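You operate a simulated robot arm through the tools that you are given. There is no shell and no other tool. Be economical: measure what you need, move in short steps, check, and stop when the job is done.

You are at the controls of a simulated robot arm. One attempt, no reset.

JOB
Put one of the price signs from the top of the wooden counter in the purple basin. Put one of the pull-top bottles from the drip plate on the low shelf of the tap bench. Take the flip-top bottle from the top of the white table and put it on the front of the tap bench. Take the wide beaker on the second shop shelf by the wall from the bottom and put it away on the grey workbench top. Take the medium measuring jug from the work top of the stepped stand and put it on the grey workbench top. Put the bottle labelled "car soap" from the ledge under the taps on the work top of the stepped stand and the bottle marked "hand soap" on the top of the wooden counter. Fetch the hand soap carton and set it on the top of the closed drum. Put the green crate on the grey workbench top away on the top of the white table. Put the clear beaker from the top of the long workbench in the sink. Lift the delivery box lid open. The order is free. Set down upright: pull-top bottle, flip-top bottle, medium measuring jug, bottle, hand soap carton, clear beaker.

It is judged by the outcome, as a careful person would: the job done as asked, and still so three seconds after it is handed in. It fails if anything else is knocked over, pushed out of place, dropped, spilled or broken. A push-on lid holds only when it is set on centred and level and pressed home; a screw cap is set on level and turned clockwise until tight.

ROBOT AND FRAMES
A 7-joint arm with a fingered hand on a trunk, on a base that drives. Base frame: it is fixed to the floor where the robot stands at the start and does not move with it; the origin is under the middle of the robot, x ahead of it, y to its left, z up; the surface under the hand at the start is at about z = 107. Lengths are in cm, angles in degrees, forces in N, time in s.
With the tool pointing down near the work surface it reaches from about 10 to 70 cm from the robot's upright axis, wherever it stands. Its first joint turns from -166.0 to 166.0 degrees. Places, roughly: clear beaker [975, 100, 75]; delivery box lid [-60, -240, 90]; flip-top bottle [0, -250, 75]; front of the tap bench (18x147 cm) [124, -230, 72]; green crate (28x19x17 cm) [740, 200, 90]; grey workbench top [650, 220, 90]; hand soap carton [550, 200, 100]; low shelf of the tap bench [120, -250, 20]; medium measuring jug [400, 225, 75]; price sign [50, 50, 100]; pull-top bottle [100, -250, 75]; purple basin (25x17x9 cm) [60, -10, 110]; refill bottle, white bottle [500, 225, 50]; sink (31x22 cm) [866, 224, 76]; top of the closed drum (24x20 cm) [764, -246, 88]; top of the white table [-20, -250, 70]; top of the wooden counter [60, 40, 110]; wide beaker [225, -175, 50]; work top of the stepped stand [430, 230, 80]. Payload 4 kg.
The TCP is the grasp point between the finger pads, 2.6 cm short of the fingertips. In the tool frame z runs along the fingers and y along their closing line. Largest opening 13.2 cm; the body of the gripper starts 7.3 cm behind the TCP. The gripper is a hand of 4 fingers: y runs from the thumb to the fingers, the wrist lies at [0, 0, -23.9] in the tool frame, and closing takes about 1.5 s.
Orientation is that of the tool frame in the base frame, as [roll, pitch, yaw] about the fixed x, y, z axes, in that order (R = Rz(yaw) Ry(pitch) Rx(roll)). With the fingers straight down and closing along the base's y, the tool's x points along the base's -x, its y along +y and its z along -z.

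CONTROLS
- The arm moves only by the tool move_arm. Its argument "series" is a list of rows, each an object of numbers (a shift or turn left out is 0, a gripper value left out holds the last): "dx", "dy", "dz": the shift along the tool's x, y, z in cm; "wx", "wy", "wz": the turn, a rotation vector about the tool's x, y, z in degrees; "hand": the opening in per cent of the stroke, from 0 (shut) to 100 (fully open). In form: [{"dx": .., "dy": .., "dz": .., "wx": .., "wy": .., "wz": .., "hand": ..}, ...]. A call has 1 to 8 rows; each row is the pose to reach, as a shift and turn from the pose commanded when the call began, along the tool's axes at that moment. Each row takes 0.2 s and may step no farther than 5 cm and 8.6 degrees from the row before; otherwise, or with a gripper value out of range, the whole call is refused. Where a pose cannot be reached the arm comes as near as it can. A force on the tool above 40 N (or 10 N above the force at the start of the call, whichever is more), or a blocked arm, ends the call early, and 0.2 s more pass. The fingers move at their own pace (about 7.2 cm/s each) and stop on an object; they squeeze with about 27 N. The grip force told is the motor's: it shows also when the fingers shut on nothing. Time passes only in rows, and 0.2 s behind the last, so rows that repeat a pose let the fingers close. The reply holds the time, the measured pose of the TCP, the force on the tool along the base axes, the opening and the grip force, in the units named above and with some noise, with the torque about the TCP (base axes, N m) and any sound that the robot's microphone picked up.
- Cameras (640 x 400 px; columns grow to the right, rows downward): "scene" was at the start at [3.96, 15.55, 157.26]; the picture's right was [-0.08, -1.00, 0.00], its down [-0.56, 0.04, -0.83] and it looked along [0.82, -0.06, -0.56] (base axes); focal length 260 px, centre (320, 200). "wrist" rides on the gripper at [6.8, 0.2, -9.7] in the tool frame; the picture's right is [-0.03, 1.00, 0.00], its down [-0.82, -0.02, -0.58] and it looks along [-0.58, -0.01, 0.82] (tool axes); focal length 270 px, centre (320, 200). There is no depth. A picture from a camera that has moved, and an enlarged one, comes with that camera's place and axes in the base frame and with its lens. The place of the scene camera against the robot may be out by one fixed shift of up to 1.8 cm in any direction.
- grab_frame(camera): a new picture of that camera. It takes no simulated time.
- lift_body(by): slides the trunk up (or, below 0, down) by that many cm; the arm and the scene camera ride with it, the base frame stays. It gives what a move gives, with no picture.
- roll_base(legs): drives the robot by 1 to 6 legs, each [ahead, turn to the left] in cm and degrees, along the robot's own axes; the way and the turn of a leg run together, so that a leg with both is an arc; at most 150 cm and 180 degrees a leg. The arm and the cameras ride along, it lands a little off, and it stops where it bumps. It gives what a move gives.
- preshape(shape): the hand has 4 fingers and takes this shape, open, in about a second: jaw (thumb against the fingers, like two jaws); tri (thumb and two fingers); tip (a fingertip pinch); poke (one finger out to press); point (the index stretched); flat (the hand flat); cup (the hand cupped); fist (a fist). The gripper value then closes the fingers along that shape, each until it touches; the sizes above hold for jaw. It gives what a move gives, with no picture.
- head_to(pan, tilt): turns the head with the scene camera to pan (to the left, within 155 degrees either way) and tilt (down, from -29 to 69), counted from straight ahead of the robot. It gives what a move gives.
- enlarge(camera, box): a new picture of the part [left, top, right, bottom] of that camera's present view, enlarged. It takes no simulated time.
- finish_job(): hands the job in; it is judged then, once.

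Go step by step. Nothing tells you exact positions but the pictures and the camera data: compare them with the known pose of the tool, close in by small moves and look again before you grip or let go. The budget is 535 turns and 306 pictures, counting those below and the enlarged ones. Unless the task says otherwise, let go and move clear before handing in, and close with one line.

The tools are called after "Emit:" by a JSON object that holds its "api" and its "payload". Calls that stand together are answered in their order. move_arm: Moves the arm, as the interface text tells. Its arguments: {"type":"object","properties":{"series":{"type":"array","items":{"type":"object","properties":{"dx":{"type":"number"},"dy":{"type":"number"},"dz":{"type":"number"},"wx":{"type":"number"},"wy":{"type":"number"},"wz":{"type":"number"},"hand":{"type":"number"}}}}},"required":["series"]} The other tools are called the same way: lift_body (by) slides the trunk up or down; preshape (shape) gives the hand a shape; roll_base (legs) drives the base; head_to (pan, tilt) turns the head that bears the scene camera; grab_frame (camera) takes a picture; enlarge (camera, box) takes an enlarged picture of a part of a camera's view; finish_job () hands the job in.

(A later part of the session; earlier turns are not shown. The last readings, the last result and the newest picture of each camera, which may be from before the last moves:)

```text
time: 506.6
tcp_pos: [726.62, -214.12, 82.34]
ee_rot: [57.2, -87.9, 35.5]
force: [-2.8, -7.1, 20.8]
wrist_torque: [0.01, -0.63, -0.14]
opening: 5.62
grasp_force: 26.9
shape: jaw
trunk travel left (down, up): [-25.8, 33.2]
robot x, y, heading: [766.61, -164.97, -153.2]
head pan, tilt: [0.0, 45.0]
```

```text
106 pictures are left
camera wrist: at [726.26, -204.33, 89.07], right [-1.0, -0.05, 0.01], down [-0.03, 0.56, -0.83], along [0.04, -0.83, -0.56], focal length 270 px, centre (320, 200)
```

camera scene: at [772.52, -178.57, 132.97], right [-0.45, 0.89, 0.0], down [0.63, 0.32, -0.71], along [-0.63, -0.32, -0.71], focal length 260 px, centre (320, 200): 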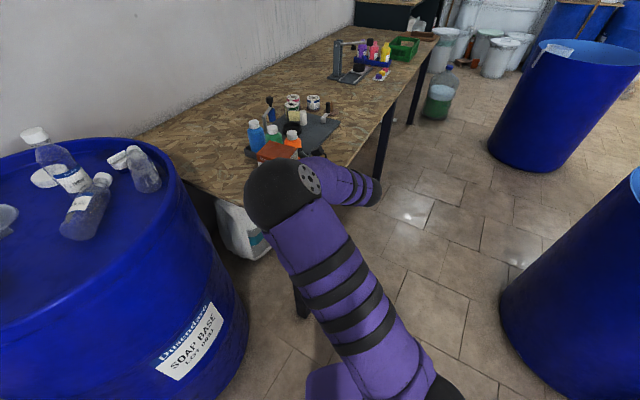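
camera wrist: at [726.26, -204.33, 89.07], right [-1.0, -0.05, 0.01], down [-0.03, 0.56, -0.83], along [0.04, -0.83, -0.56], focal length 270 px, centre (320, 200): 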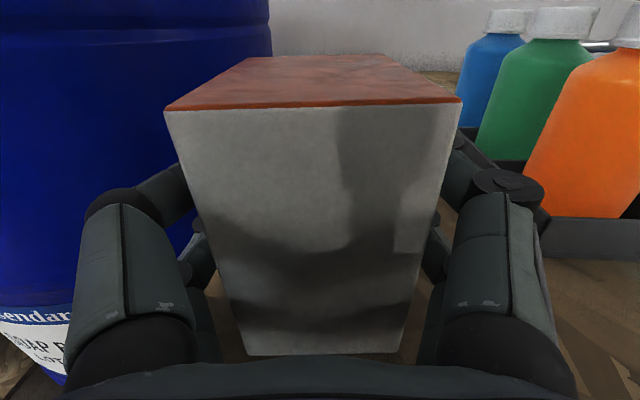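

The carton's base is down. I'll release and withdraw straight back.

Emit:
{"api": "move_arm", "payload": {"series": [{"dx": 0.4}, {"dx": 0.4, "hand": 62}, {"dx": 0.4}, {"dx": 0.4}, {"dx": 0.4}]}}

Emit:
{"api": "grab_frame", "payload": {"camera": "wrist"}}

```text
time: 507.8
tcp_pos: [726.64, -213.98, 82.37]
ee_rot: [67.7, -88.3, 25.0]
force: [-0.2, -0.2, 0.1]
wrist_torque: [0.0, 0.0, -0.02]
opening: 8.13
grasp_force: 0.0
shape: jaw
trunk travel left (down, up): [-25.8, 33.2]
robot x, y, heading: [766.64, -164.71, -153.4]
head pan, tilt: [0.0, 45.0]
```

```text
105 pictures are left
camera wrist: at [726.28, -204.39, 89.11], right [-1.0, -0.05, 0.0], down [-0.03, 0.57, -0.82], along [0.04, -0.82, -0.57], focal length 270 px, centre (320, 200)
```

wrist: 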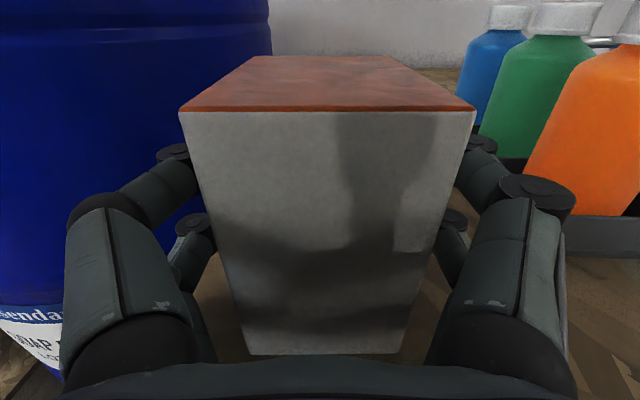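

Emit:
{"api": "move_arm", "payload": {"series": [{"dz": -3}, {"dz": -6}, {"dz": -9}, {"dz": -12}, {"dz": -15}]}}

Emit:
{"api": "lift_body", "payload": {"by": 32}}

Emit:
{"api": "grab_frame", "payload": {"camera": "scene"}}

Emit:
{"api": "grab_frame", "payload": {"camera": "wrist"}}

```text
time: 509.0
tcp_pos: [726.01, -199.06, 82.17]
ee_rot: [67.1, -88.3, 25.6]
force: [0.1, -0.1, -1.4]
wrist_torque: [-0.01, 0.0, 0.01]
opening: 8.15
grasp_force: 0.0
shape: jaw
trunk travel left (down, up): [-25.8, 33.2]
robot x, y, heading: [766.53, -164.83, -153.2]
head pan, tilt: [0.0, 45.0]
```

```text
time: 512.2
tcp_pos: [725.9, -199.32, 114.19]
ee_rot: [66.8, -88.3, 26.0]
force: [-0.4, -1.0, -0.2]
wrist_torque: [0.0, 0.03, -0.02]
opening: 8.17
grasp_force: 0.1
shape: jaw
trunk travel left (down, up): [-57.8, 1.2]
robot x, y, heading: [766.42, -164.63, -153.1]
head pan, tilt: [0.0, 45.0]
```

```text
104 pictures are left
camera scene: at [772.53, -178.55, 160.96], right [-0.45, 0.89, 0.0], down [0.63, 0.32, -0.71], along [-0.63, -0.32, -0.71], focal length 260 px, centre (320, 200)
```

scene: 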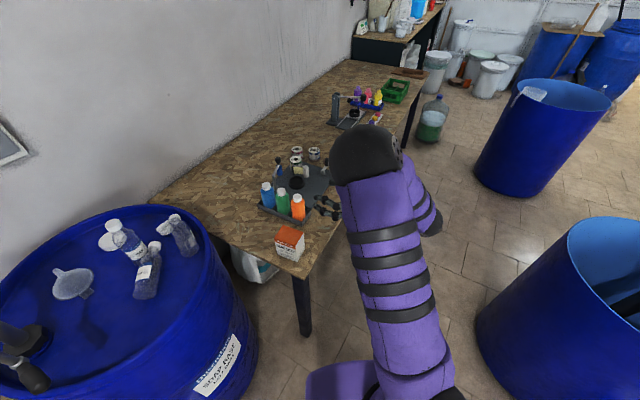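

```text
103 pictures are left
camera wrist: at [725.52, -189.42, 120.97], right [-1.0, -0.05, 0.0], down [-0.03, 0.57, -0.82], along [0.04, -0.82, -0.57], focal length 270 px, centre (320, 200)
```

wrist: 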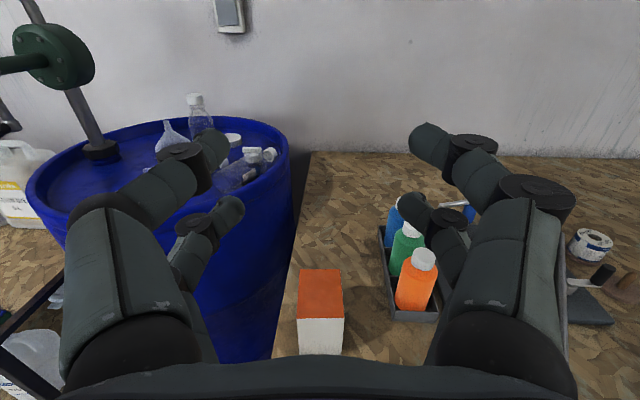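

The carton stands upright on the table corner. Now I'll look closely at the tipped bottles.

Emit:
{"api": "enlarge", "payload": {"camera": "scene", "box": [80, 190, 230, 320]}}

Emit:
{"api": "enlarge", "payload": {"camera": "wrist", "box": [140, 80, 300, 200]}}

```text
3.08 times, centred on (155, 255) of scene
camera zoom: at [772.53, -178.55, 160.96], right [-0.45, 0.89, 0.0], down [0.63, 0.32, -0.71], along [-0.63, -0.32, -0.71], focal length 800 px, centre (828, 31)
```

zoom: 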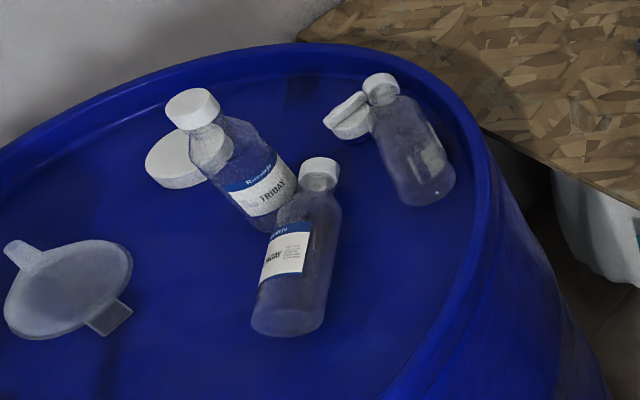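

```text
3.33 times, centred on (220, 140) of wrist
camera zoom: at [725.52, -189.42, 120.97], right [-1.0, -0.05, 0.0], down [-0.03, 0.57, -0.82], along [0.04, -0.82, -0.57], focal length 901 px, centre (653, 400)
```

zoom: 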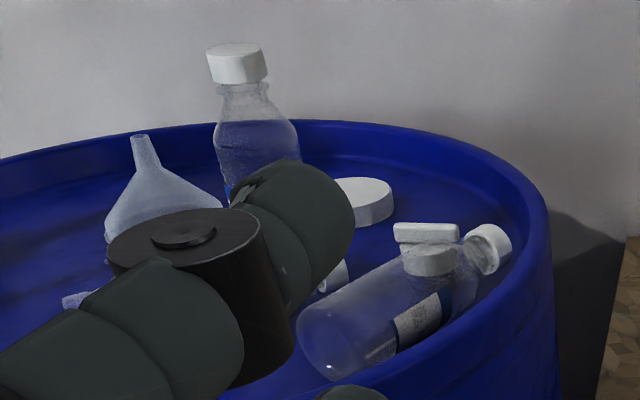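

Both bottles lie on the drum with their caps pointing away from me. To stand them up I'll grip near the neck with the hand vertical and tilt the hand forward. First I'll bring the hand back to pointing down.

Emit:
{"api": "move_arm", "payload": {"series": [{"wy": -8.5}, {"wy": -17}, {"wy": -25.5}, {"wy": -34}, {"wy": -42.5}, {"wy": -51}, {"wy": -59.5}, {"wy": -68}]}}

Emit:
{"api": "move_arm", "payload": {"series": [{"wy": -8.5}, {"wy": -17}, {"wy": -20.5}, {"wy": -20.5}]}}

```text
time: 514.0
tcp_pos: [725.92, -199.19, 114.24]
ee_rot: [178.3, -22.5, -86.7]
force: [-0.4, 0.2, -0.9]
wrist_torque: [0.0, 0.01, -0.02]
opening: 8.14
grasp_force: 0.0
shape: jaw
trunk travel left (down, up): [-57.8, 1.2]
robot x, y, heading: [766.33, -165.11, -153.4]
head pan, tilt: [0.0, 45.0]
```

```text
time: 515.0
tcp_pos: [726.0, -199.18, 114.27]
ee_rot: [178.4, -2.1, -87.2]
force: [0.0, -0.4, -0.3]
wrist_torque: [-0.01, -0.01, 0.03]
opening: 8.14
grasp_force: 0.1
shape: jaw
trunk travel left (down, up): [-57.8, 1.2]
robot x, y, heading: [766.41, -165.16, -153.1]
head pan, tilt: [0.0, 45.0]
```

Emit:
{"api": "roll_base", "payload": {"legs": [[0, 35]]}}

Emit:
{"api": "move_arm", "payload": {"series": [{"wz": -8.5}, {"wz": -17}, {"wz": -25.5}, {"wz": -34}, {"wz": -42.5}, {"wz": -51}, {"wz": -59.5}, {"wz": -68}]}}

Emit:
{"api": "move_arm", "payload": {"series": [{"wz": -8.5}, {"wz": -17}, {"wz": -25.5}, {"wz": -34}, {"wz": -42}, {"wz": -42}]}}

Emit:
{"api": "grab_frame", "payload": {"camera": "wrist"}}

```text
time: 517.2
tcp_pos: [753.01, -216.21, 114.29]
ee_rot: [178.5, -2.3, -52.2]
force: [0.0, 0.0, -0.8]
wrist_torque: [0.01, 0.01, 0.03]
opening: 8.16
grasp_force: 0.1
shape: jaw
trunk travel left (down, up): [-57.8, 1.2]
robot x, y, heading: [766.94, -164.74, -117.8]
head pan, tilt: [0.0, 45.0]
```

```text
time: 519.0
tcp_pos: [753.02, -216.13, 114.18]
ee_rot: [177.4, 0.5, 15.9]
force: [-0.6, 0.3, 0.1]
wrist_torque: [0.0, 0.0, 0.02]
opening: 8.17
grasp_force: 0.0
shape: jaw
trunk travel left (down, up): [-57.8, 1.2]
robot x, y, heading: [766.32, -164.79, -118.1]
head pan, tilt: [0.0, 45.0]
```

```text
time: 520.4
tcp_pos: [753.01, -216.23, 114.26]
ee_rot: [178.5, 2.2, 57.9]
force: [-0.5, -0.5, 0.1]
wrist_torque: [-0.03, -0.01, -0.02]
opening: 8.17
grasp_force: 0.0
shape: jaw
trunk travel left (down, up): [-57.8, 1.2]
robot x, y, heading: [766.32, -164.78, -117.9]
head pan, tilt: [0.0, 45.0]
```

```text
100 pictures are left
camera wrist: at [756.82, -210.07, 123.63], right [0.83, -0.55, 0.03], down [-0.45, -0.65, 0.61], along [-0.32, -0.52, -0.79], focal length 270 px, centre (320, 200)
```

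wrist: 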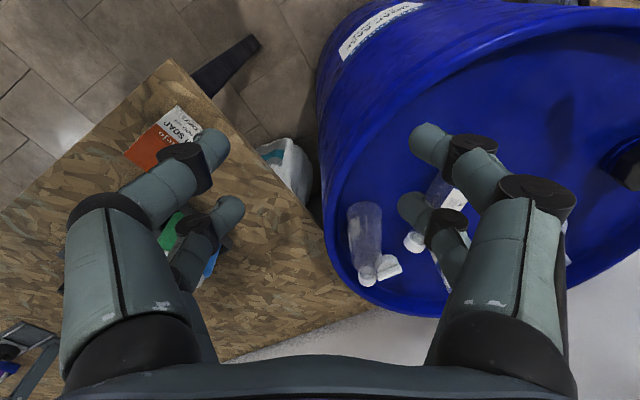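

Bottle B lies exactly along the hand's axis, cap far. I'll raise the hand and move the robot closer, staying above the standing bottle.

Emit:
{"api": "move_arm", "payload": {"series": [{"dz": -4}, {"dz": -8}, {"dz": -11}, {"dz": -11}]}}

Emit:
{"api": "roll_base", "payload": {"legs": [[0, 24], [22, 0], [0, -24]]}}

Emit:
{"api": "grab_frame", "payload": {"camera": "wrist"}}

```text
time: 521.4
tcp_pos: [752.93, -215.72, 125.28]
ee_rot: [178.5, 2.2, 57.8]
force: [-0.1, -0.8, 0.4]
wrist_torque: [-0.01, 0.04, -0.04]
opening: 8.17
grasp_force: 0.1
shape: jaw
trunk travel left (down, up): [-57.8, 1.2]
robot x, y, heading: [766.32, -165.11, -118.2]
head pan, tilt: [0.0, 45.0]
```

```text
time: 525.8
tcp_pos: [751.39, -237.75, 125.28]
ee_rot: [178.5, 2.2, 57.9]
force: [0.9, 0.8, -0.2]
wrist_torque: [-0.02, 0.0, 0.01]
opening: 8.15
grasp_force: 0.1
shape: jaw
trunk travel left (down, up): [-57.8, 1.2]
robot x, y, heading: [764.91, -186.65, -118.0]
head pan, tilt: [0.0, 45.0]
```

```text
99 pictures are left
camera wrist: at [755.27, -231.57, 134.65], right [0.83, -0.55, 0.03], down [-0.45, -0.65, 0.61], along [-0.32, -0.52, -0.79], focal length 270 px, centre (320, 200)
```

wrist: 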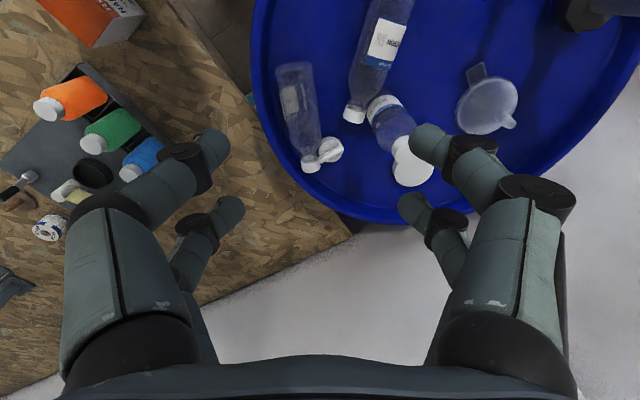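

Clear view now. Bottle A runs from its base at about (763, -238) to its cap at about (752, -248), with the standing bottle near its neck. I'll align with A and descend on its lower body.

Emit:
{"api": "move_arm", "payload": {"series": [{"wz": 5, "wy": -1, "dx": 0, "dy": 2}, {"wz": 10, "wy": -2, "dx": 0.4, "dy": 5}, {"wz": 16, "wy": -2, "dx": 0.5, "dy": 8.8}, {"wz": 16, "wy": -2, "dx": 0.5, "dy": 8.8}]}}

Emit:
{"api": "grab_frame", "payload": {"camera": "wrist"}}

```text
time: 526.8
tcp_pos: [759.28, -242.16, 125.29]
ee_rot: [177.8, 3.7, 41.7]
force: [0.5, 0.2, 0.1]
wrist_torque: [0.01, 0.01, 0.0]
opening: 8.15
grasp_force: 0.0
shape: jaw
trunk travel left (down, up): [-57.8, 1.2]
robot x, y, heading: [764.95, -187.0, -117.8]
head pan, tilt: [0.0, 45.0]
```

```text
98 pictures are left
camera wrist: at [764.71, -237.0, 134.58], right [0.65, -0.76, 0.04], down [-0.61, -0.48, 0.63], along [-0.46, -0.43, -0.78], focal length 270 px, centre (320, 200)
```

wrist: 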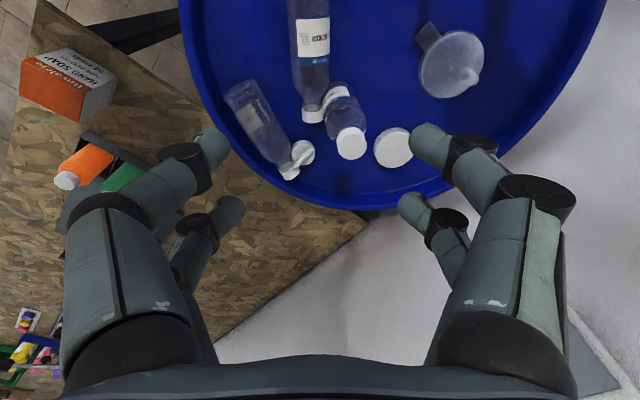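

Emit:
{"api": "move_arm", "payload": {"series": [{"wy": 3.7, "dx": 0.7}, {"wy": 3.7, "dx": 0.7, "dz": 4.7}, {"wy": 3.7, "dx": 0.7, "dz": 9.4}, {"wy": 3.7, "dx": 0.7, "dz": 14}, {"wy": 3.7, "dx": 0.7, "dz": 18.5}, {"wy": 3.7, "dx": 0.7, "dz": 23}, {"wy": 3.7, "dx": 0.7, "dz": 27}, {"wy": 3.7, "dx": 0.7, "dz": 27}]}}

Emit:
{"api": "grab_frame", "payload": {"camera": "wrist"}}

```text
time: 528.6
tcp_pos: [759.16, -243.45, 98.36]
ee_rot: [177.7, 0.0, 41.9]
force: [0.4, 0.0, 0.6]
wrist_torque: [-0.01, 0.02, 0.02]
opening: 8.15
grasp_force: 0.1
shape: jaw
trunk travel left (down, up): [-57.8, 1.2]
robot x, y, heading: [764.87, -186.91, -117.9]
head pan, tilt: [0.0, 45.0]
```

```text
97 pictures are left
camera wrist: at [764.2, -238.77, 107.95], right [0.65, -0.76, 0.04], down [-0.64, -0.51, 0.58], along [-0.42, -0.4, -0.82], focal length 270 px, centre (320, 200)
```

wrist: 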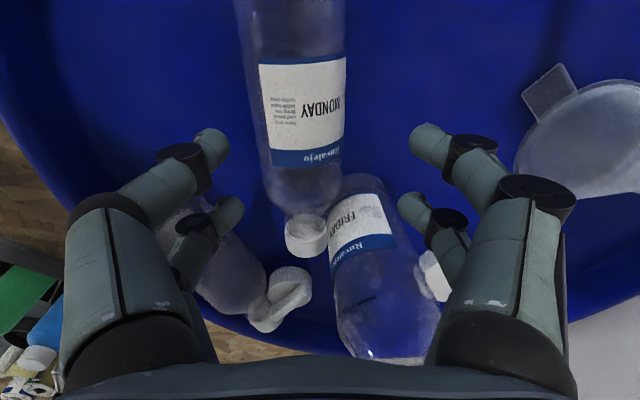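

The MONDAY bottle is well aligned. I'll shift 2.5 toward its base and 1.2 sideways for clearance from FRIDAY, then descend and grip.

Emit:
{"api": "move_arm", "payload": {"series": [{"dx": 2.5, "dy": -1.2}, {"dx": 2.5, "dy": -1.2, "dz": 2.5}, {"dx": 2.5, "dy": -1.2, "dz": 5}, {"dx": 2.5, "dy": -1.2, "dz": 6.8}, {"dx": 2.5, "dy": -1.2, "dz": 6.8}]}}

Emit:
{"api": "grab_frame", "payload": {"camera": "wrist"}}

```text
time: 529.8
tcp_pos: [760.38, -241.09, 91.74]
ee_rot: [177.7, 0.0, 42.0]
force: [-0.1, 0.3, 0.5]
wrist_torque: [0.0, -0.04, -0.01]
opening: 8.18
grasp_force: 0.0
shape: jaw
trunk travel left (down, up): [-57.8, 1.2]
robot x, y, heading: [764.92, -186.81, -118.1]
head pan, tilt: [0.0, 45.0]
```

```text
96 pictures are left
camera wrist: at [765.37, -236.39, 101.23], right [0.65, -0.76, 0.04], down [-0.64, -0.51, 0.58], along [-0.42, -0.4, -0.82], focal length 270 px, centre (320, 200)
```

wrist: 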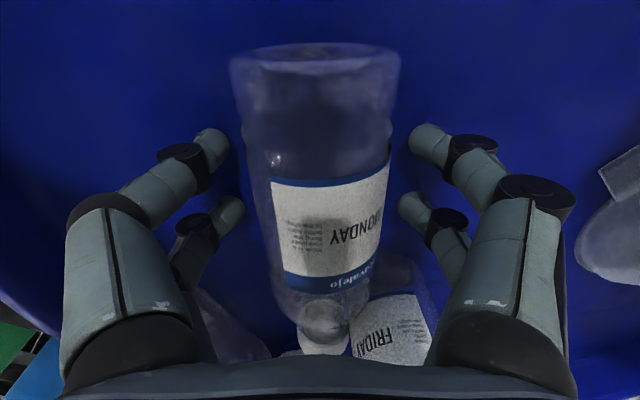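

Emit:
{"api": "move_arm", "payload": {"series": [{"dz": 0.6, "hand": 0}, {"dz": 0.6}, {"dz": 0.6}, {"dz": 0.6}, {"dz": 0.6}]}}

Emit:
{"api": "move_arm", "payload": {"series": [{"dz": -4, "dx": 1}, {"dz": -8, "dx": 2}, {"dz": -12, "dx": 3}, {"dz": -16, "dx": 4}, {"dz": -16, "dx": 4}]}}

Emit:
{"api": "grab_frame", "payload": {"camera": "wrist"}}

```text
time: 531.0
tcp_pos: [760.48, -241.12, 90.92]
ee_rot: [177.7, 0.0, 42.0]
force: [1.6, 2.4, 11.8]
wrist_torque: [0.33, -0.06, -0.04]
opening: 1.4
grasp_force: 27.6
shape: jaw
trunk travel left (down, up): [-57.8, 1.2]
robot x, y, heading: [765.09, -187.27, -117.9]
head pan, tilt: [0.0, 45.0]
```

```text
time: 532.2
tcp_pos: [762.84, -237.97, 107.09]
ee_rot: [177.6, 0.1, 42.0]
force: [0.2, 0.6, -1.3]
wrist_torque: [-0.01, 0.03, -0.02]
opening: 1.3
grasp_force: 27.1
shape: jaw
trunk travel left (down, up): [-57.8, 1.2]
robot x, y, heading: [764.72, -186.82, -118.1]
head pan, tilt: [0.0, 45.0]
```

```text
95 pictures are left
camera wrist: at [767.91, -233.25, 116.85], right [0.65, -0.76, 0.04], down [-0.64, -0.51, 0.58], along [-0.42, -0.4, -0.82], focal length 270 px, centre (320, 200)
```

wrist: 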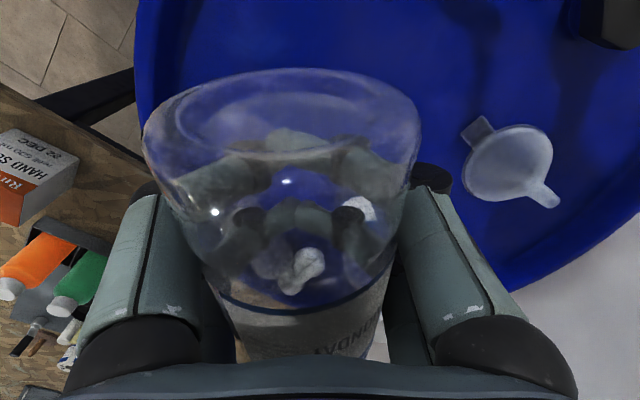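

The bottle is cradled inside the closed fingers, base toward me. I'll raise it a bit and tilt the hand forward 82°, which brings the bottle upright.

Emit:
{"api": "move_arm", "payload": {"series": [{"dz": -3, "wy": -8.5}, {"dz": -6, "wy": -17}, {"dz": -6, "wy": -25.5}, {"dz": -6, "wy": -34}, {"dz": -6, "wy": -42.5}, {"dz": -6, "wy": -51}, {"dz": -6, "wy": -59.5}, {"dz": -6, "wy": -68}]}}

Emit:
{"api": "grab_frame", "payload": {"camera": "wrist"}}

Emit:
{"api": "grab_frame", "payload": {"camera": "scene"}}

```text
time: 533.9
tcp_pos: [755.81, -237.36, 112.9]
ee_rot: [172.3, 62.5, 26.3]
force: [-0.1, 0.3, -0.4]
wrist_torque: [0.0, -0.02, -0.04]
opening: 1.3
grasp_force: 27.2
shape: jaw
trunk travel left (down, up): [-57.8, 1.2]
robot x, y, heading: [764.79, -186.83, -117.9]
head pan, tilt: [0.0, 45.0]
stopped in row 8: the arm was blocked; the commanded pose is now the measured one
```

```text
94 pictures are left
camera wrist: at [765.79, -231.17, 111.32], right [0.53, -0.84, 0.08], down [0.07, 0.14, 0.99], along [-0.84, -0.52, 0.14], focal length 270 px, centre (320, 200)
```

wrist: 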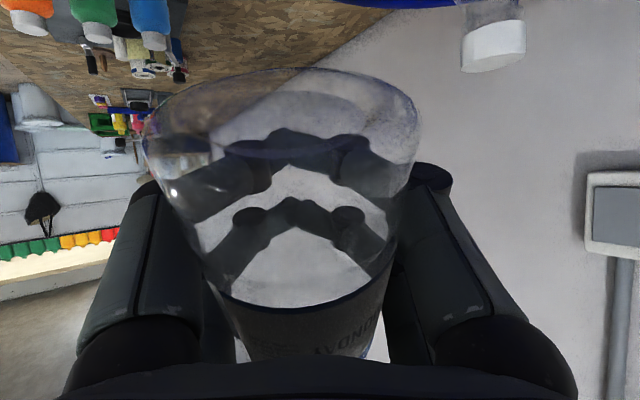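

```text
93 pictures are left
camera scene: at [778.47, -194.96, 160.98], right [-0.88, 0.47, 0.0], down [0.33, 0.62, -0.71], along [-0.33, -0.62, -0.71], focal length 260 px, centre (320, 200)
```

scene: 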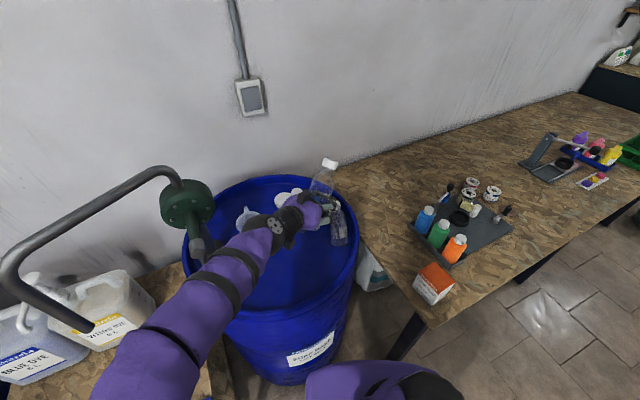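

Blocked at about 62° of tilt because it is too close to the body. I'll rotate the hand about the vertical to point straight at the wall, which also frees the arm.

Emit:
{"api": "move_arm", "payload": {"series": [{"wx": -7.35, "wy": 0.66, "wz": -3.7}, {"wx": -14.7, "wy": 1.3, "wz": -7.4}, {"wx": -22, "wy": 2, "wz": -11.1}, {"wx": -29.4, "wy": 2.6, "wz": -14.8}, {"wx": -36.7, "wy": 3.3, "wz": -18.5}, {"wx": -44, "wy": 4, "wz": -22.2}, {"wx": -51, "wy": 4.6, "wz": -26}]}}

Emit:
{"api": "grab_frame", "payload": {"camera": "scene"}}

```text
time: 535.5
tcp_pos: [755.75, -237.28, 112.99]
ee_rot: [171.1, 61.6, 82.8]
force: [0.5, 0.7, -0.1]
wrist_torque: [-0.02, -0.04, -0.01]
opening: 1.26
grasp_force: 26.8
shape: jaw
out of reach, approached as far as the arm can: row 5, 6
trunk travel left (down, up): [-57.8, 1.2]
robot x, y, heading: [764.53, -186.74, -118.0]
head pan, tilt: [0.0, 45.0]
```

```text
92 pictures are left
camera scene: at [778.48, -194.97, 160.97], right [-0.88, 0.47, 0.0], down [0.33, 0.62, -0.71], along [-0.33, -0.62, -0.71], focal length 260 px, centre (320, 200)
```

scene: 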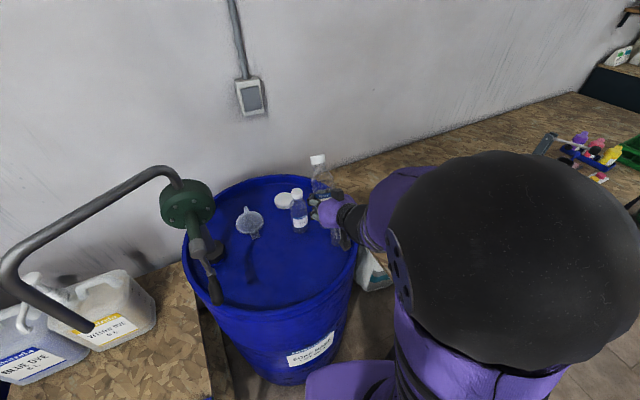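

Emit:
{"api": "move_arm", "payload": {"series": [{"wy": -7}, {"wy": -14}, {"wy": -21}, {"wy": -21}]}}

Emit:
{"api": "grab_frame", "payload": {"camera": "wrist"}}

Emit:
{"api": "enlarge", "payload": {"camera": "scene", "box": [180, 130, 400, 310]}}

```text
time: 536.5
tcp_pos: [754.02, -241.95, 113.52]
ee_rot: [149.0, 81.8, 59.6]
force: [-0.2, 0.2, -0.8]
wrist_torque: [-0.01, 0.01, -0.02]
opening: 1.33
grasp_force: 27.0
shape: jaw
out of reach, approached as far as the arm can: row 1, 2, 3, 4
trunk travel left (down, up): [-57.8, 1.2]
robot x, y, heading: [764.76, -187.04, -117.9]
head pan, tilt: [0.0, 45.0]
```

```text
91 pictures are left
camera wrist: at [754.69, -231.46, 107.96], right [1.0, 0.01, 0.1], down [-0.09, 0.47, 0.88], along [-0.04, -0.88, 0.47], focal length 270 px, centre (320, 200)
```

wrist: 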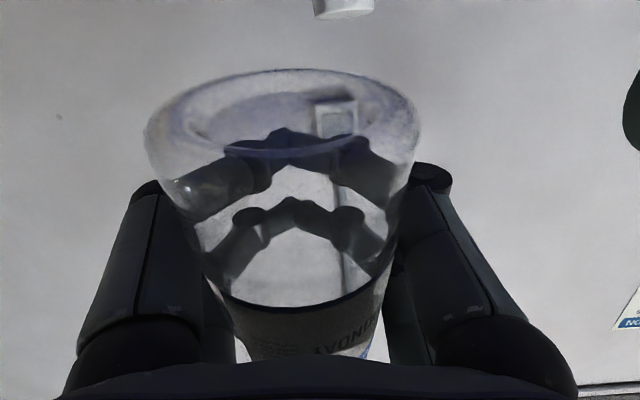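

```text
2.22 times, centred on (290, 220) of scene
camera zoom: at [778.51, -195.03, 160.97], right [-0.88, 0.47, 0.0], down [0.33, 0.62, -0.71], along [-0.33, -0.62, -0.71], focal length 578 px, centre (387, 156)
```

zoom: 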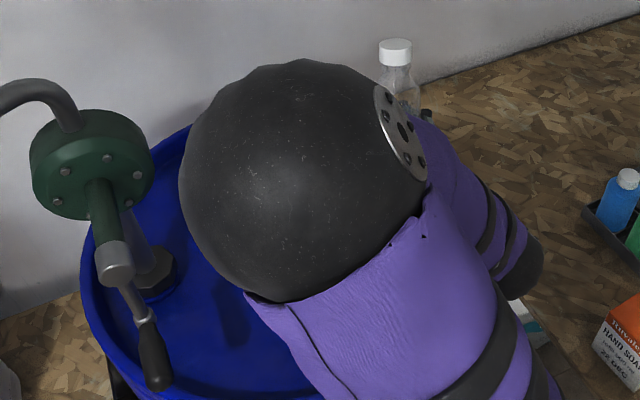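

Nearly upright. I'll correct the small roll, shift to a free spot (760, -242) and lower gently.

Emit:
{"api": "move_arm", "payload": {"series": [{"wz": -5.8, "dy": 3}, {"wz": -5.8, "dy": 6}, {"wz": -5.8, "dy": 6, "dx": 4.5}, {"wz": -5.8, "dy": 6, "dx": 9}, {"wz": -5.8, "dy": 6, "dx": 13}, {"wz": -5.8, "dy": 6, "dx": 15}]}}

Emit:
{"api": "grab_frame", "payload": {"camera": "wrist"}}

Emit:
{"api": "grab_frame", "payload": {"camera": "scene"}}

```text
time: 537.9
tcp_pos: [761.19, -240.9, 98.78]
ee_rot: [-167.3, 82.8, 103.8]
force: [-0.4, 0.1, 0.5]
wrist_torque: [-0.04, 0.03, 0.01]
opening: 1.29
grasp_force: 27.0
shape: jaw
out of reach, approached as far as the arm can: row 1, 2, 3, 4, 5, 6
trunk travel left (down, up): [-57.8, 1.2]
robot x, y, heading: [765.18, -187.07, -118.0]
head pan, tilt: [0.0, 45.0]
```

```text
89 pictures are left
camera wrist: at [761.03, -230.39, 93.24], right [1.0, 0.02, 0.0], down [-0.01, 0.47, 0.88], along [0.02, -0.88, 0.47], focal length 270 px, centre (320, 200)
```

wrist: 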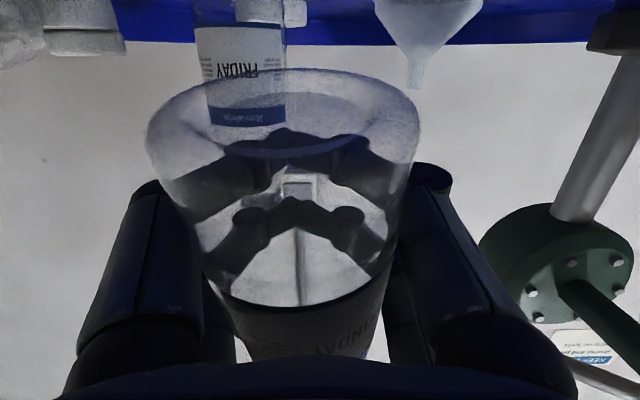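

```text
88 pictures are left
camera scene: at [778.5, -195.01, 160.97], right [-0.88, 0.47, 0.0], down [0.33, 0.63, -0.71], along [-0.33, -0.62, -0.71], focal length 260 px, centre (320, 200)
```

scene: 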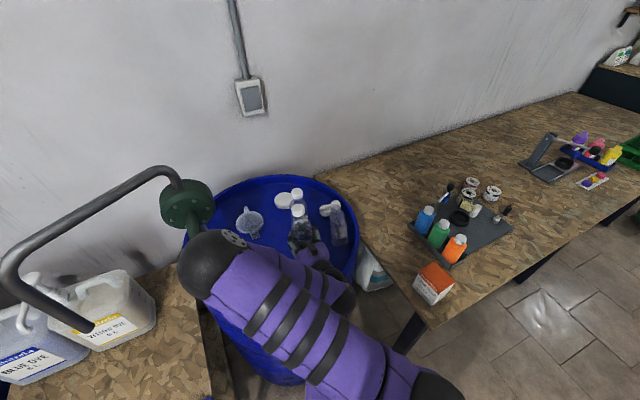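

Emit:
{"api": "move_arm", "payload": {"series": [{"dx": 1.5}, {"dx": 3}, {"dx": 3.5}, {"dx": 4}, {"dx": 4.5}, {"dx": 5}, {"dx": 5.5}, {"dx": 6}]}}

Emit:
{"api": "grab_frame", "payload": {"camera": "wrist"}}

```text
time: 538.7
tcp_pos: [761.07, -240.5, 96.29]
ee_rot: [-164.4, 83.9, 106.6]
force: [2.2, 6.9, 20.3]
wrist_torque: [2.96, -0.12, -0.33]
opening: 1.29
grasp_force: 27.1
shape: jaw
trunk travel left (down, up): [-57.8, 1.2]
robot x, y, heading: [764.7, -186.89, -117.7]
head pan, tilt: [0.0, 45.0]
stopped in row 3: the force on the tool passed its limit at 50 N (the readings are from after the stop); the commanded pose is now the measured one
```

```text
87 pictures are left
camera wrist: at [760.94, -230.13, 90.53], right [1.0, 0.02, 0.0], down [0.0, 0.49, 0.87], along [0.02, -0.87, 0.49], focal length 270 px, centre (320, 200)
```

wrist: 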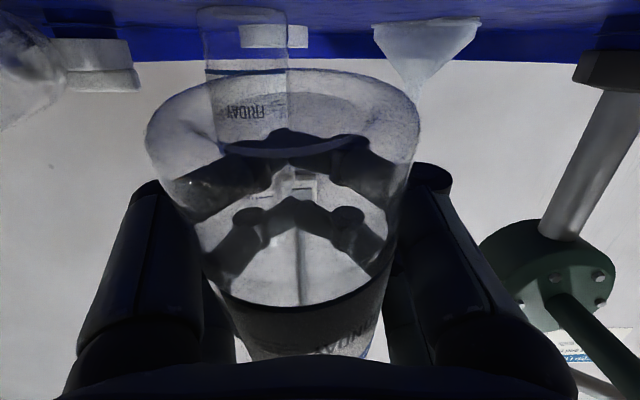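

The wrist meets the drum's raised rim before the bottle is down. I'll stand this bottle temporarily at the open front edge of the wall table, where I can regrip it properly.

Emit:
{"api": "move_arm", "payload": {"series": [{"dx": -4}, {"dx": -8}, {"dx": -12}, {"dx": -16}]}}

Emit:
{"api": "roll_base", "payload": {"legs": [[-26, 0], [0, -62], [88, 0]]}}

Emit:
{"api": "head_to", "payload": {"pan": 40, "tilt": 45}}

Emit:
{"api": "grab_frame", "payload": {"camera": "scene"}}

```text
time: 539.7
tcp_pos: [761.62, -243.44, 111.99]
ee_rot: [-165.4, 83.4, 105.6]
force: [0.2, -0.2, 0.6]
wrist_torque: [0.0, -0.02, -0.02]
opening: 1.28
grasp_force: 27.3
shape: jaw
out of reach, approached as far as the arm can: row 2, 3, 4
trunk travel left (down, up): [-57.8, 1.2]
robot x, y, heading: [765.05, -186.85, -117.8]
head pan, tilt: [0.0, 45.0]
```

```text
time: 548.8
tcp_pos: [637.54, -187.28, 112.06]
ee_rot: [-165.4, 83.5, 43.5]
force: [0.1, 0.5, 0.0]
wrist_torque: [0.01, 0.02, -0.03]
opening: 1.3
grasp_force: 26.8
shape: jaw
trunk travel left (down, up): [-57.8, 1.2]
robot x, y, heading: [688.79, -163.33, 179.9]
head pan, tilt: [0.0, 45.0]
```

```text
time: 549.9
tcp_pos: [637.51, -187.17, 112.04]
ee_rot: [-165.4, 83.4, 43.5]
force: [-0.1, -0.7, 0.8]
wrist_torque: [0.0, 0.05, 0.03]
opening: 1.29
grasp_force: 27.3
shape: jaw
trunk travel left (down, up): [-57.8, 1.2]
robot x, y, heading: [689.24, -163.98, 179.7]
head pan, tilt: [40.0, 45.0]
```

```text
86 pictures are left
camera scene: at [689.91, -183.39, 160.97], right [-0.64, 0.77, 0.0], down [0.54, 0.45, -0.71], along [-0.54, -0.45, -0.71], focal length 260 px, centre (320, 200)
```

scene: 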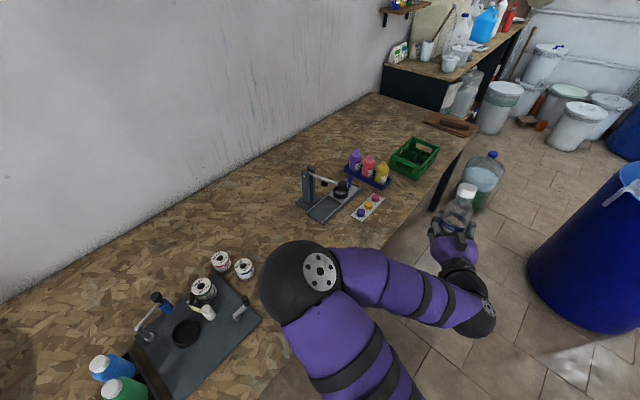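

Emit:
{"api": "roll_base", "payload": {"legs": [[34, 0], [0, 62], [-8, 0]]}}

Emit:
{"api": "head_to", "payload": {"pan": 5, "tilt": 45}}

Emit:
{"api": "grab_frame", "payload": {"camera": "scene"}}

```text
time: 555.9
tcp_pos: [654.8, -214.32, 111.98]
ee_rot: [-165.5, 83.5, 105.6]
force: [-0.4, -0.3, -0.2]
wrist_torque: [0.0, 0.02, -0.04]
opening: 1.29
grasp_force: 27.1
shape: jaw
trunk travel left (down, up): [-57.8, 1.2]
robot x, y, heading: [658.34, -157.82, -118.2]
head pan, tilt: [40.0, 45.0]
stopped in leg 3: the robot was blocked; the commanded pose is now the measured one
```

```text
time: 556.9
tcp_pos: [654.86, -214.37, 111.85]
ee_rot: [-165.6, 83.5, 105.4]
force: [-0.1, 0.3, -0.1]
wrist_torque: [-0.02, -0.02, -0.02]
opening: 1.28
grasp_force: 26.8
shape: jaw
trunk travel left (down, up): [-57.8, 1.2]
robot x, y, heading: [657.76, -158.04, -118.4]
head pan, tilt: [5.0, 45.0]
```

```text
85 pictures are left
camera scene: at [672.35, -166.41, 160.97], right [-0.92, 0.4, 0.0], down [0.28, 0.65, -0.71], along [-0.28, -0.65, -0.71], focal length 260 px, centre (320, 200)
```

scene: 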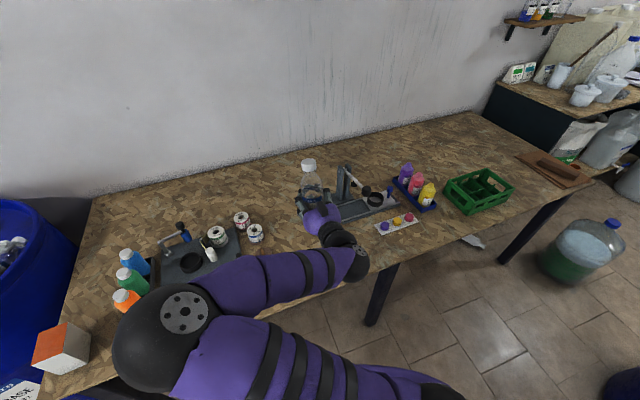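

I'll use this open edge spot: pull back so the bottle sits about 2 cm inside the table edge, then lower.

Emit:
{"api": "move_arm", "payload": {"series": [{"dz": -2}, {"dz": -4.2}, {"dz": -4.2}]}}

Emit:
{"api": "lift_body", "payload": {"by": -25}}

Emit:
{"api": "grab_frame", "payload": {"camera": "scene"}}

Emit:
{"api": "grab_frame", "payload": {"camera": "wrist"}}

```text
time: 557.7
tcp_pos: [654.8, -214.33, 112.08]
ee_rot: [-165.8, 83.4, 105.4]
force: [-0.5, 0.6, -0.1]
wrist_torque: [-0.04, 0.02, 0.0]
opening: 1.31
grasp_force: 27.0
shape: jaw
out of reach, approached as far as the arm can: row 1, 2, 3
trunk travel left (down, up): [-57.8, 1.2]
robot x, y, heading: [657.96, -157.95, -118.2]
head pan, tilt: [5.0, 45.0]
```

```text
time: 560.3
tcp_pos: [654.83, -214.37, 86.97]
ee_rot: [-165.7, 83.5, 105.4]
force: [-0.5, -0.7, 0.2]
wrist_torque: [-0.01, -0.01, -0.01]
opening: 1.31
grasp_force: 27.9
shape: jaw
trunk travel left (down, up): [-32.8, 26.2]
robot x, y, heading: [658.0, -157.62, -118.4]
head pan, tilt: [5.0, 45.0]
```

```text
84 pictures are left
camera scene: at [672.34, -166.4, 135.97], right [-0.92, 0.4, 0.0], down [0.28, 0.65, -0.71], along [-0.28, -0.65, -0.71], focal length 260 px, centre (320, 200)
```

scene: 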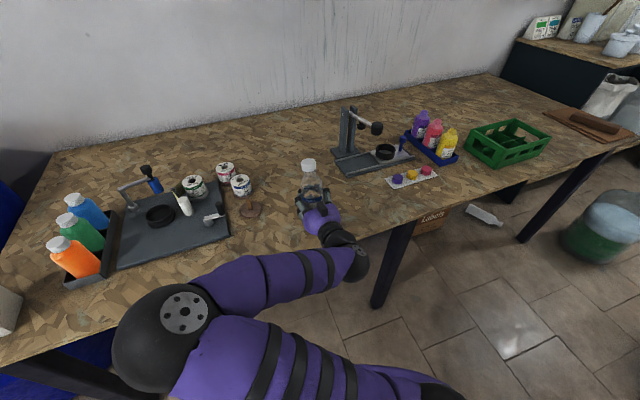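

```text
83 pictures are left
camera wrist: at [654.71, -203.95, 81.25], right [1.0, 0.02, 0.0], down [-0.01, 0.48, 0.87], along [0.02, -0.87, 0.48], focal length 270 px, centre (320, 200)
```

wrist: 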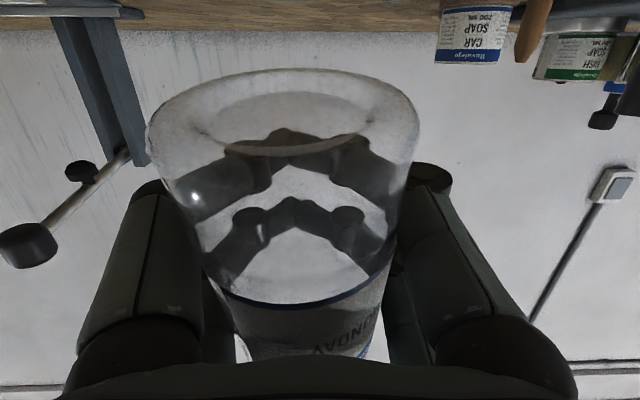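

Emit:
{"api": "lift_body", "payload": {"by": -2.5}}

Emit:
{"api": "lift_body", "payload": {"by": -1}}

Emit:
{"api": "lift_body", "payload": {"by": -0.7}}

Emit:
{"api": "lift_body", "payload": {"by": -0.6}}

Emit:
{"api": "enlarge", "payload": {"camera": "scene", "box": [250, 130, 400, 260]}}

```text
time: 561.0
tcp_pos: [654.85, -214.3, 84.45]
ee_rot: [-165.6, 83.5, 105.5]
force: [-0.3, -0.2, -0.3]
wrist_torque: [-0.03, 0.01, 0.0]
opening: 1.3
grasp_force: 27.2
shape: jaw
trunk travel left (down, up): [-30.3, 28.7]
robot x, y, heading: [658.33, -157.84, -118.2]
head pan, tilt: [5.0, 45.0]
```

```text
time: 561.5
tcp_pos: [654.86, -214.35, 84.31]
ee_rot: [-164.6, 84.3, 106.4]
force: [7.1, 17.3, 16.5]
wrist_torque: [3.07, -0.45, -0.74]
opening: 1.28
grasp_force: 26.9
shape: jaw
trunk travel left (down, up): [-29.4, 29.6]
robot x, y, heading: [658.45, -157.82, -118.2]
head pan, tilt: [5.0, 45.0]
stopped: the force on the tool passed its limit at 50 N (the readings are from after the stop); the commanded pose is now the measured one
```

```text
time: 561.9
tcp_pos: [654.79, -214.12, 84.21]
ee_rot: [-164.5, 84.7, 106.5]
force: [9.2, 20.9, 18.7]
wrist_torque: [3.6, -0.6, -0.94]
opening: 1.29
grasp_force: 27.5
shape: jaw
trunk travel left (down, up): [-29.2, 29.8]
robot x, y, heading: [657.68, -157.89, -118.5]
head pan, tilt: [5.0, 45.0]
stopped: the force on the tool passed its limit at 48 N (the readings are from after the stop); the commanded pose is now the measured one
```

```text
time: 562.2
tcp_pos: [654.76, -214.13, 84.29]
ee_rot: [-164.7, 84.9, 106.3]
force: [8.6, 20.9, 19.5]
wrist_torque: [3.53, -0.62, -0.95]
opening: 1.29
grasp_force: 26.9
shape: jaw
trunk travel left (down, up): [-29.1, 29.9]
robot x, y, heading: [658.37, -157.77, -118.3]
head pan, tilt: [5.0, 45.0]
stopped: the force on the tool passed its limit at 46 N (the readings are from after the stop); the commanded pose is now the measured one
```

```text
3.08 times, centred on (325, 195) of scene
camera zoom: at [672.42, -166.13, 132.3], right [-0.92, 0.4, 0.0], down [0.28, 0.65, -0.71], along [-0.28, -0.65, -0.71], focal length 800 px, centre (305, 215)
```

zoom: 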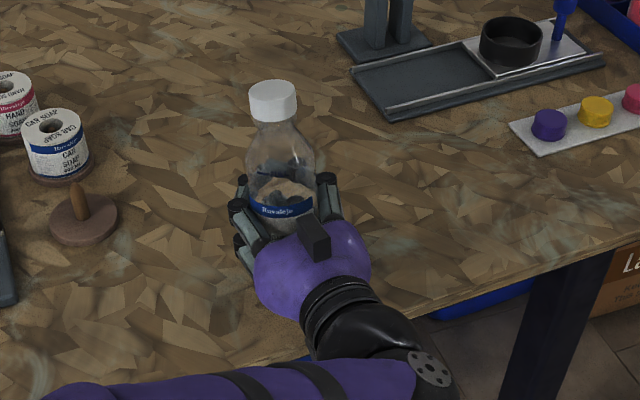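

The forearm reached the table edge with the bottle about 2 cm above the top. The fingers form a cage around it, so I'll open slowly and let it slide down within the cage.

Emit:
{"api": "lift_body", "payload": {"by": 0.3}}

Emit:
{"api": "move_arm", "payload": {"series": [{"hand": 15}, {"hand": 20}, {"hand": 25}, {"hand": 30}, {"hand": 35}, {"hand": 40}, {"hand": 45}, {"hand": 45}]}}

Emit:
{"api": "grab_frame", "payload": {"camera": "wrist"}}

Emit:
{"api": "enlarge", "payload": {"camera": "scene", "box": [250, 130, 400, 260]}}

```text
time: 562.7
tcp_pos: [654.84, -214.32, 84.45]
ee_rot: [-163.9, 84.8, 107.1]
force: [0.0, 3.5, 3.1]
wrist_torque: [0.65, 0.05, 0.1]
opening: 1.31
grasp_force: 26.7
shape: jaw
trunk travel left (down, up): [-29.4, 29.6]
robot x, y, heading: [658.39, -157.66, -118.3]
head pan, tilt: [5.0, 45.0]
```

```text
time: 564.5
tcp_pos: [654.66, -214.22, 84.44]
ee_rot: [-164.6, 84.8, 106.3]
force: [0.9, 1.3, 0.0]
wrist_torque: [-0.01, 0.01, 0.02]
opening: 5.88
grasp_force: 0.0
shape: jaw
trunk travel left (down, up): [-29.4, 29.6]
robot x, y, heading: [658.35, -157.96, -118.2]
head pan, tilt: [5.0, 45.0]
```

```text
81 pictures are left
camera wrist: at [654.64, -204.09, 78.46], right [1.0, 0.02, 0.0], down [-0.01, 0.5, 0.86], along [0.01, -0.86, 0.5], focal length 270 px, centre (320, 200)
```

wrist: 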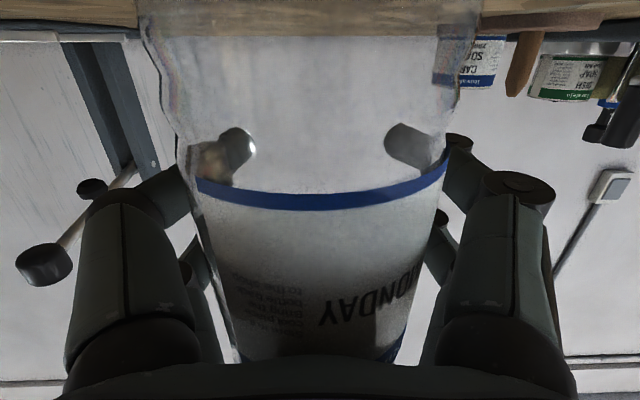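

```text
3.08 times, centred on (325, 195) of scene
camera zoom: at [672.35, -166.39, 132.59], right [-0.92, 0.4, 0.0], down [0.28, 0.65, -0.71], along [-0.28, -0.65, -0.71], focal length 800 px, centre (305, 215)
```

zoom: 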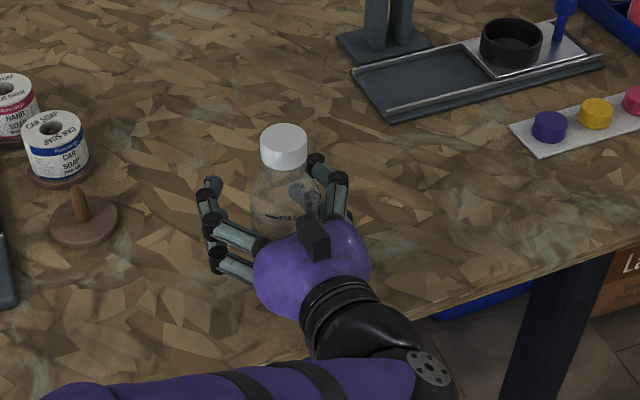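

The bottle slid down and stands. I'll open wider and lift straight up.

Emit:
{"api": "move_arm", "payload": {"series": [{"hand": 60}, {"hand": 75}, {"hand": 85}, {"hand": 85}]}}

Emit:
{"api": "lift_body", "payload": {"by": 6}}

Emit:
{"api": "grab_frame", "payload": {"camera": "scene"}}

```text
time: 565.5
tcp_pos: [654.77, -214.39, 84.45]
ee_rot: [-164.7, 84.7, 106.3]
force: [0.7, 1.1, 0.9]
wrist_torque: [0.07, -0.01, 0.0]
opening: 11.21
grasp_force: 0.1
shape: jaw
trunk travel left (down, up): [-29.4, 29.6]
robot x, y, heading: [658.22, -157.68, -118.4]
head pan, tilt: [5.0, 45.0]
```

```text
time: 566.5
tcp_pos: [654.72, -214.35, 90.46]
ee_rot: [-164.8, 84.8, 106.3]
force: [-1.0, 1.1, -0.1]
wrist_torque: [0.02, -0.01, -0.04]
opening: 11.22
grasp_force: 0.1
shape: jaw
trunk travel left (down, up): [-35.4, 23.6]
robot x, y, heading: [657.9, -157.83, -118.5]
head pan, tilt: [5.0, 45.0]
```

```text
79 pictures are left
camera scene: at [672.35, -166.4, 138.59], right [-0.92, 0.4, 0.0], down [0.28, 0.65, -0.71], along [-0.28, -0.65, -0.71], focal length 260 px, centre (320, 200)
```

scene: 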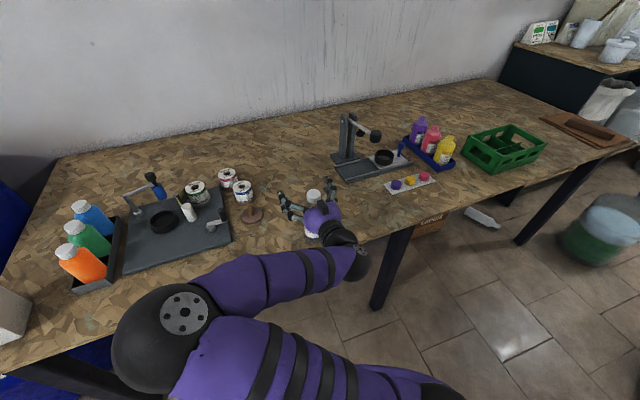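

I can simply re-close at this higher point on the bottle, leaving its base well below the hand. Lowering 1.5 and closing.

Emit:
{"api": "lift_body", "payload": {"by": -1.5}}

Emit:
{"api": "move_arm", "payload": {"series": [{"hand": 50}, {"hand": 30}, {"hand": 10}, {"hand": 0}, {"hand": 0}, {"hand": 0}, {"hand": 0}]}}

Emit:
{"api": "lift_body", "payload": {"by": 8}}

Emit:
{"api": "grab_frame", "payload": {"camera": "wrist"}}

Emit:
{"api": "grab_frame", "payload": {"camera": "scene"}}

```text
time: 567.1
tcp_pos: [654.69, -214.39, 88.98]
ee_rot: [-164.7, 84.6, 106.3]
force: [0.3, 0.5, -0.1]
wrist_torque: [0.01, 0.01, -0.02]
opening: 11.21
grasp_force: 0.0
shape: jaw
trunk travel left (down, up): [-33.9, 25.1]
robot x, y, heading: [657.78, -157.92, -118.4]
head pan, tilt: [5.0, 45.0]
```

```text
time: 568.7
tcp_pos: [654.78, -214.28, 89.02]
ee_rot: [-164.7, 84.7, 106.3]
force: [0.0, 0.3, -0.1]
wrist_torque: [0.04, -0.01, -0.01]
opening: 0.0
grasp_force: 26.8
shape: jaw
trunk travel left (down, up): [-33.9, 25.1]
robot x, y, heading: [658.33, -157.92, -118.1]
head pan, tilt: [5.0, 45.0]
```

```text
time: 569.9
tcp_pos: [654.78, -214.41, 96.84]
ee_rot: [-164.7, 84.7, 106.3]
force: [0.9, 0.7, 0.3]
wrist_torque: [-0.04, 0.0, 0.02]
opening: 0.01
grasp_force: 27.1
shape: jaw
trunk travel left (down, up): [-41.9, 17.1]
robot x, y, heading: [657.98, -157.65, -118.4]
head pan, tilt: [5.0, 45.0]
```

```text
78 pictures are left
camera wrist: at [654.64, -204.1, 90.95], right [1.0, 0.02, 0.0], down [-0.01, 0.5, 0.86], along [0.01, -0.86, 0.5], focal length 270 px, centre (320, 200)
```

wrist: 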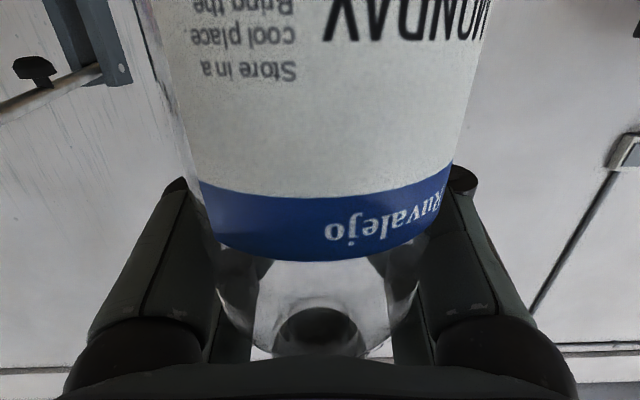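

```text
77 pictures are left
camera scene: at [672.35, -166.41, 145.09], right [-0.92, 0.4, 0.0], down [0.28, 0.65, -0.71], along [-0.28, -0.65, -0.71], focal length 260 px, centre (320, 200)
```

scene: 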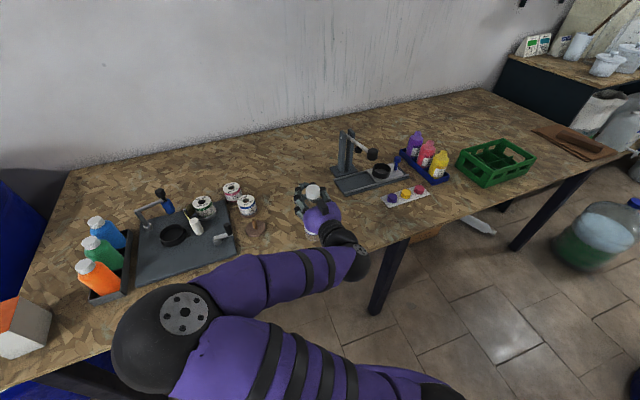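

It is held under the shoulder and lifted. I'll retrace the path to the drum.

Emit:
{"api": "lift_body", "payload": {"by": 16}}

Emit:
{"api": "roll_base", "payload": {"legs": [[0, -62], [-118, 0], [0, 62]]}}

Emit:
{"api": "head_to", "payload": {"pan": 0, "tilt": 45}}

Emit:
{"api": "grab_frame", "payload": {"camera": "scene"}}

```text
time: 571.7
tcp_pos: [654.82, -214.32, 112.84]
ee_rot: [-164.7, 84.8, 106.3]
force: [-0.5, -0.1, -0.9]
wrist_torque: [-0.01, 0.03, 0.01]
opening: 0.01
grasp_force: 27.0
shape: jaw
trunk travel left (down, up): [-57.9, 1.1]
robot x, y, heading: [658.48, -157.7, -118.4]
head pan, tilt: [5.0, 45.0]
```

```text
time: 572.8
tcp_pos: [651.33, -214.55, 112.82]
ee_rot: [-164.2, 84.8, 103.6]
force: [0.3, 0.1, 0.9]
wrist_torque: [0.02, -0.01, -0.02]
opening: 0.0
grasp_force: 27.3
shape: jaw
trunk travel left (down, up): [-57.9, 1.1]
robot x, y, heading: [658.03, -158.1, -119.9]
head pan, tilt: [5.0, 45.0]
stopped in leg 1: the robot was blocked; the commanded pose is now the measured one
```

```text
time: 573.5
tcp_pos: [651.33, -214.51, 112.8]
ee_rot: [-164.7, 84.7, 103.1]
force: [-0.7, 0.3, -0.6]
wrist_torque: [-0.05, -0.01, 0.03]
opening: 0.01
grasp_force: 26.8
shape: jaw
trunk travel left (down, up): [-57.9, 1.1]
robot x, y, heading: [657.77, -157.59, -119.7]
head pan, tilt: [0.0, 45.0]
```

```text
76 pictures are left
camera scene: at [671.3, -166.73, 161.09], right [-0.87, 0.5, 0.0], down [0.35, 0.61, -0.71], along [-0.35, -0.61, -0.71], focal length 260 px, centre (320, 200)
```

scene: 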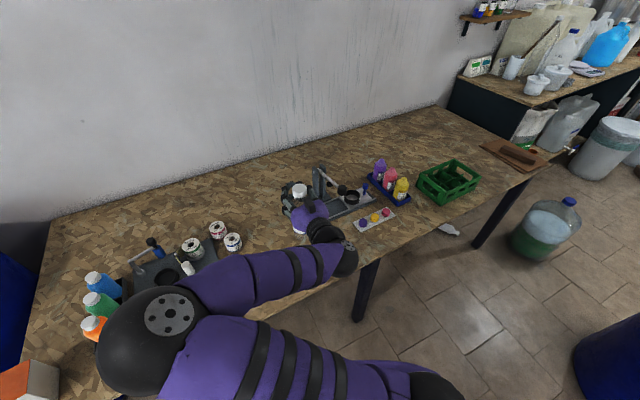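

Emit:
{"api": "roll_base", "payload": {"legs": [[8, 0], [0, -61], [-114, 0]]}}

```text
time: 582.9
tcp_pos: [714.61, -188.53, 113.03]
ee_rot: [-164.7, 84.7, 41.0]
force: [0.4, -0.7, -0.5]
wrist_torque: [-0.04, 0.02, 0.02]
opening: 0.0
grasp_force: 27.0
shape: jaw
trunk travel left (down, up): [-57.9, 1.1]
robot x, y, heading: [767.32, -167.74, 177.8]
head pan, tilt: [0.0, 45.0]
```

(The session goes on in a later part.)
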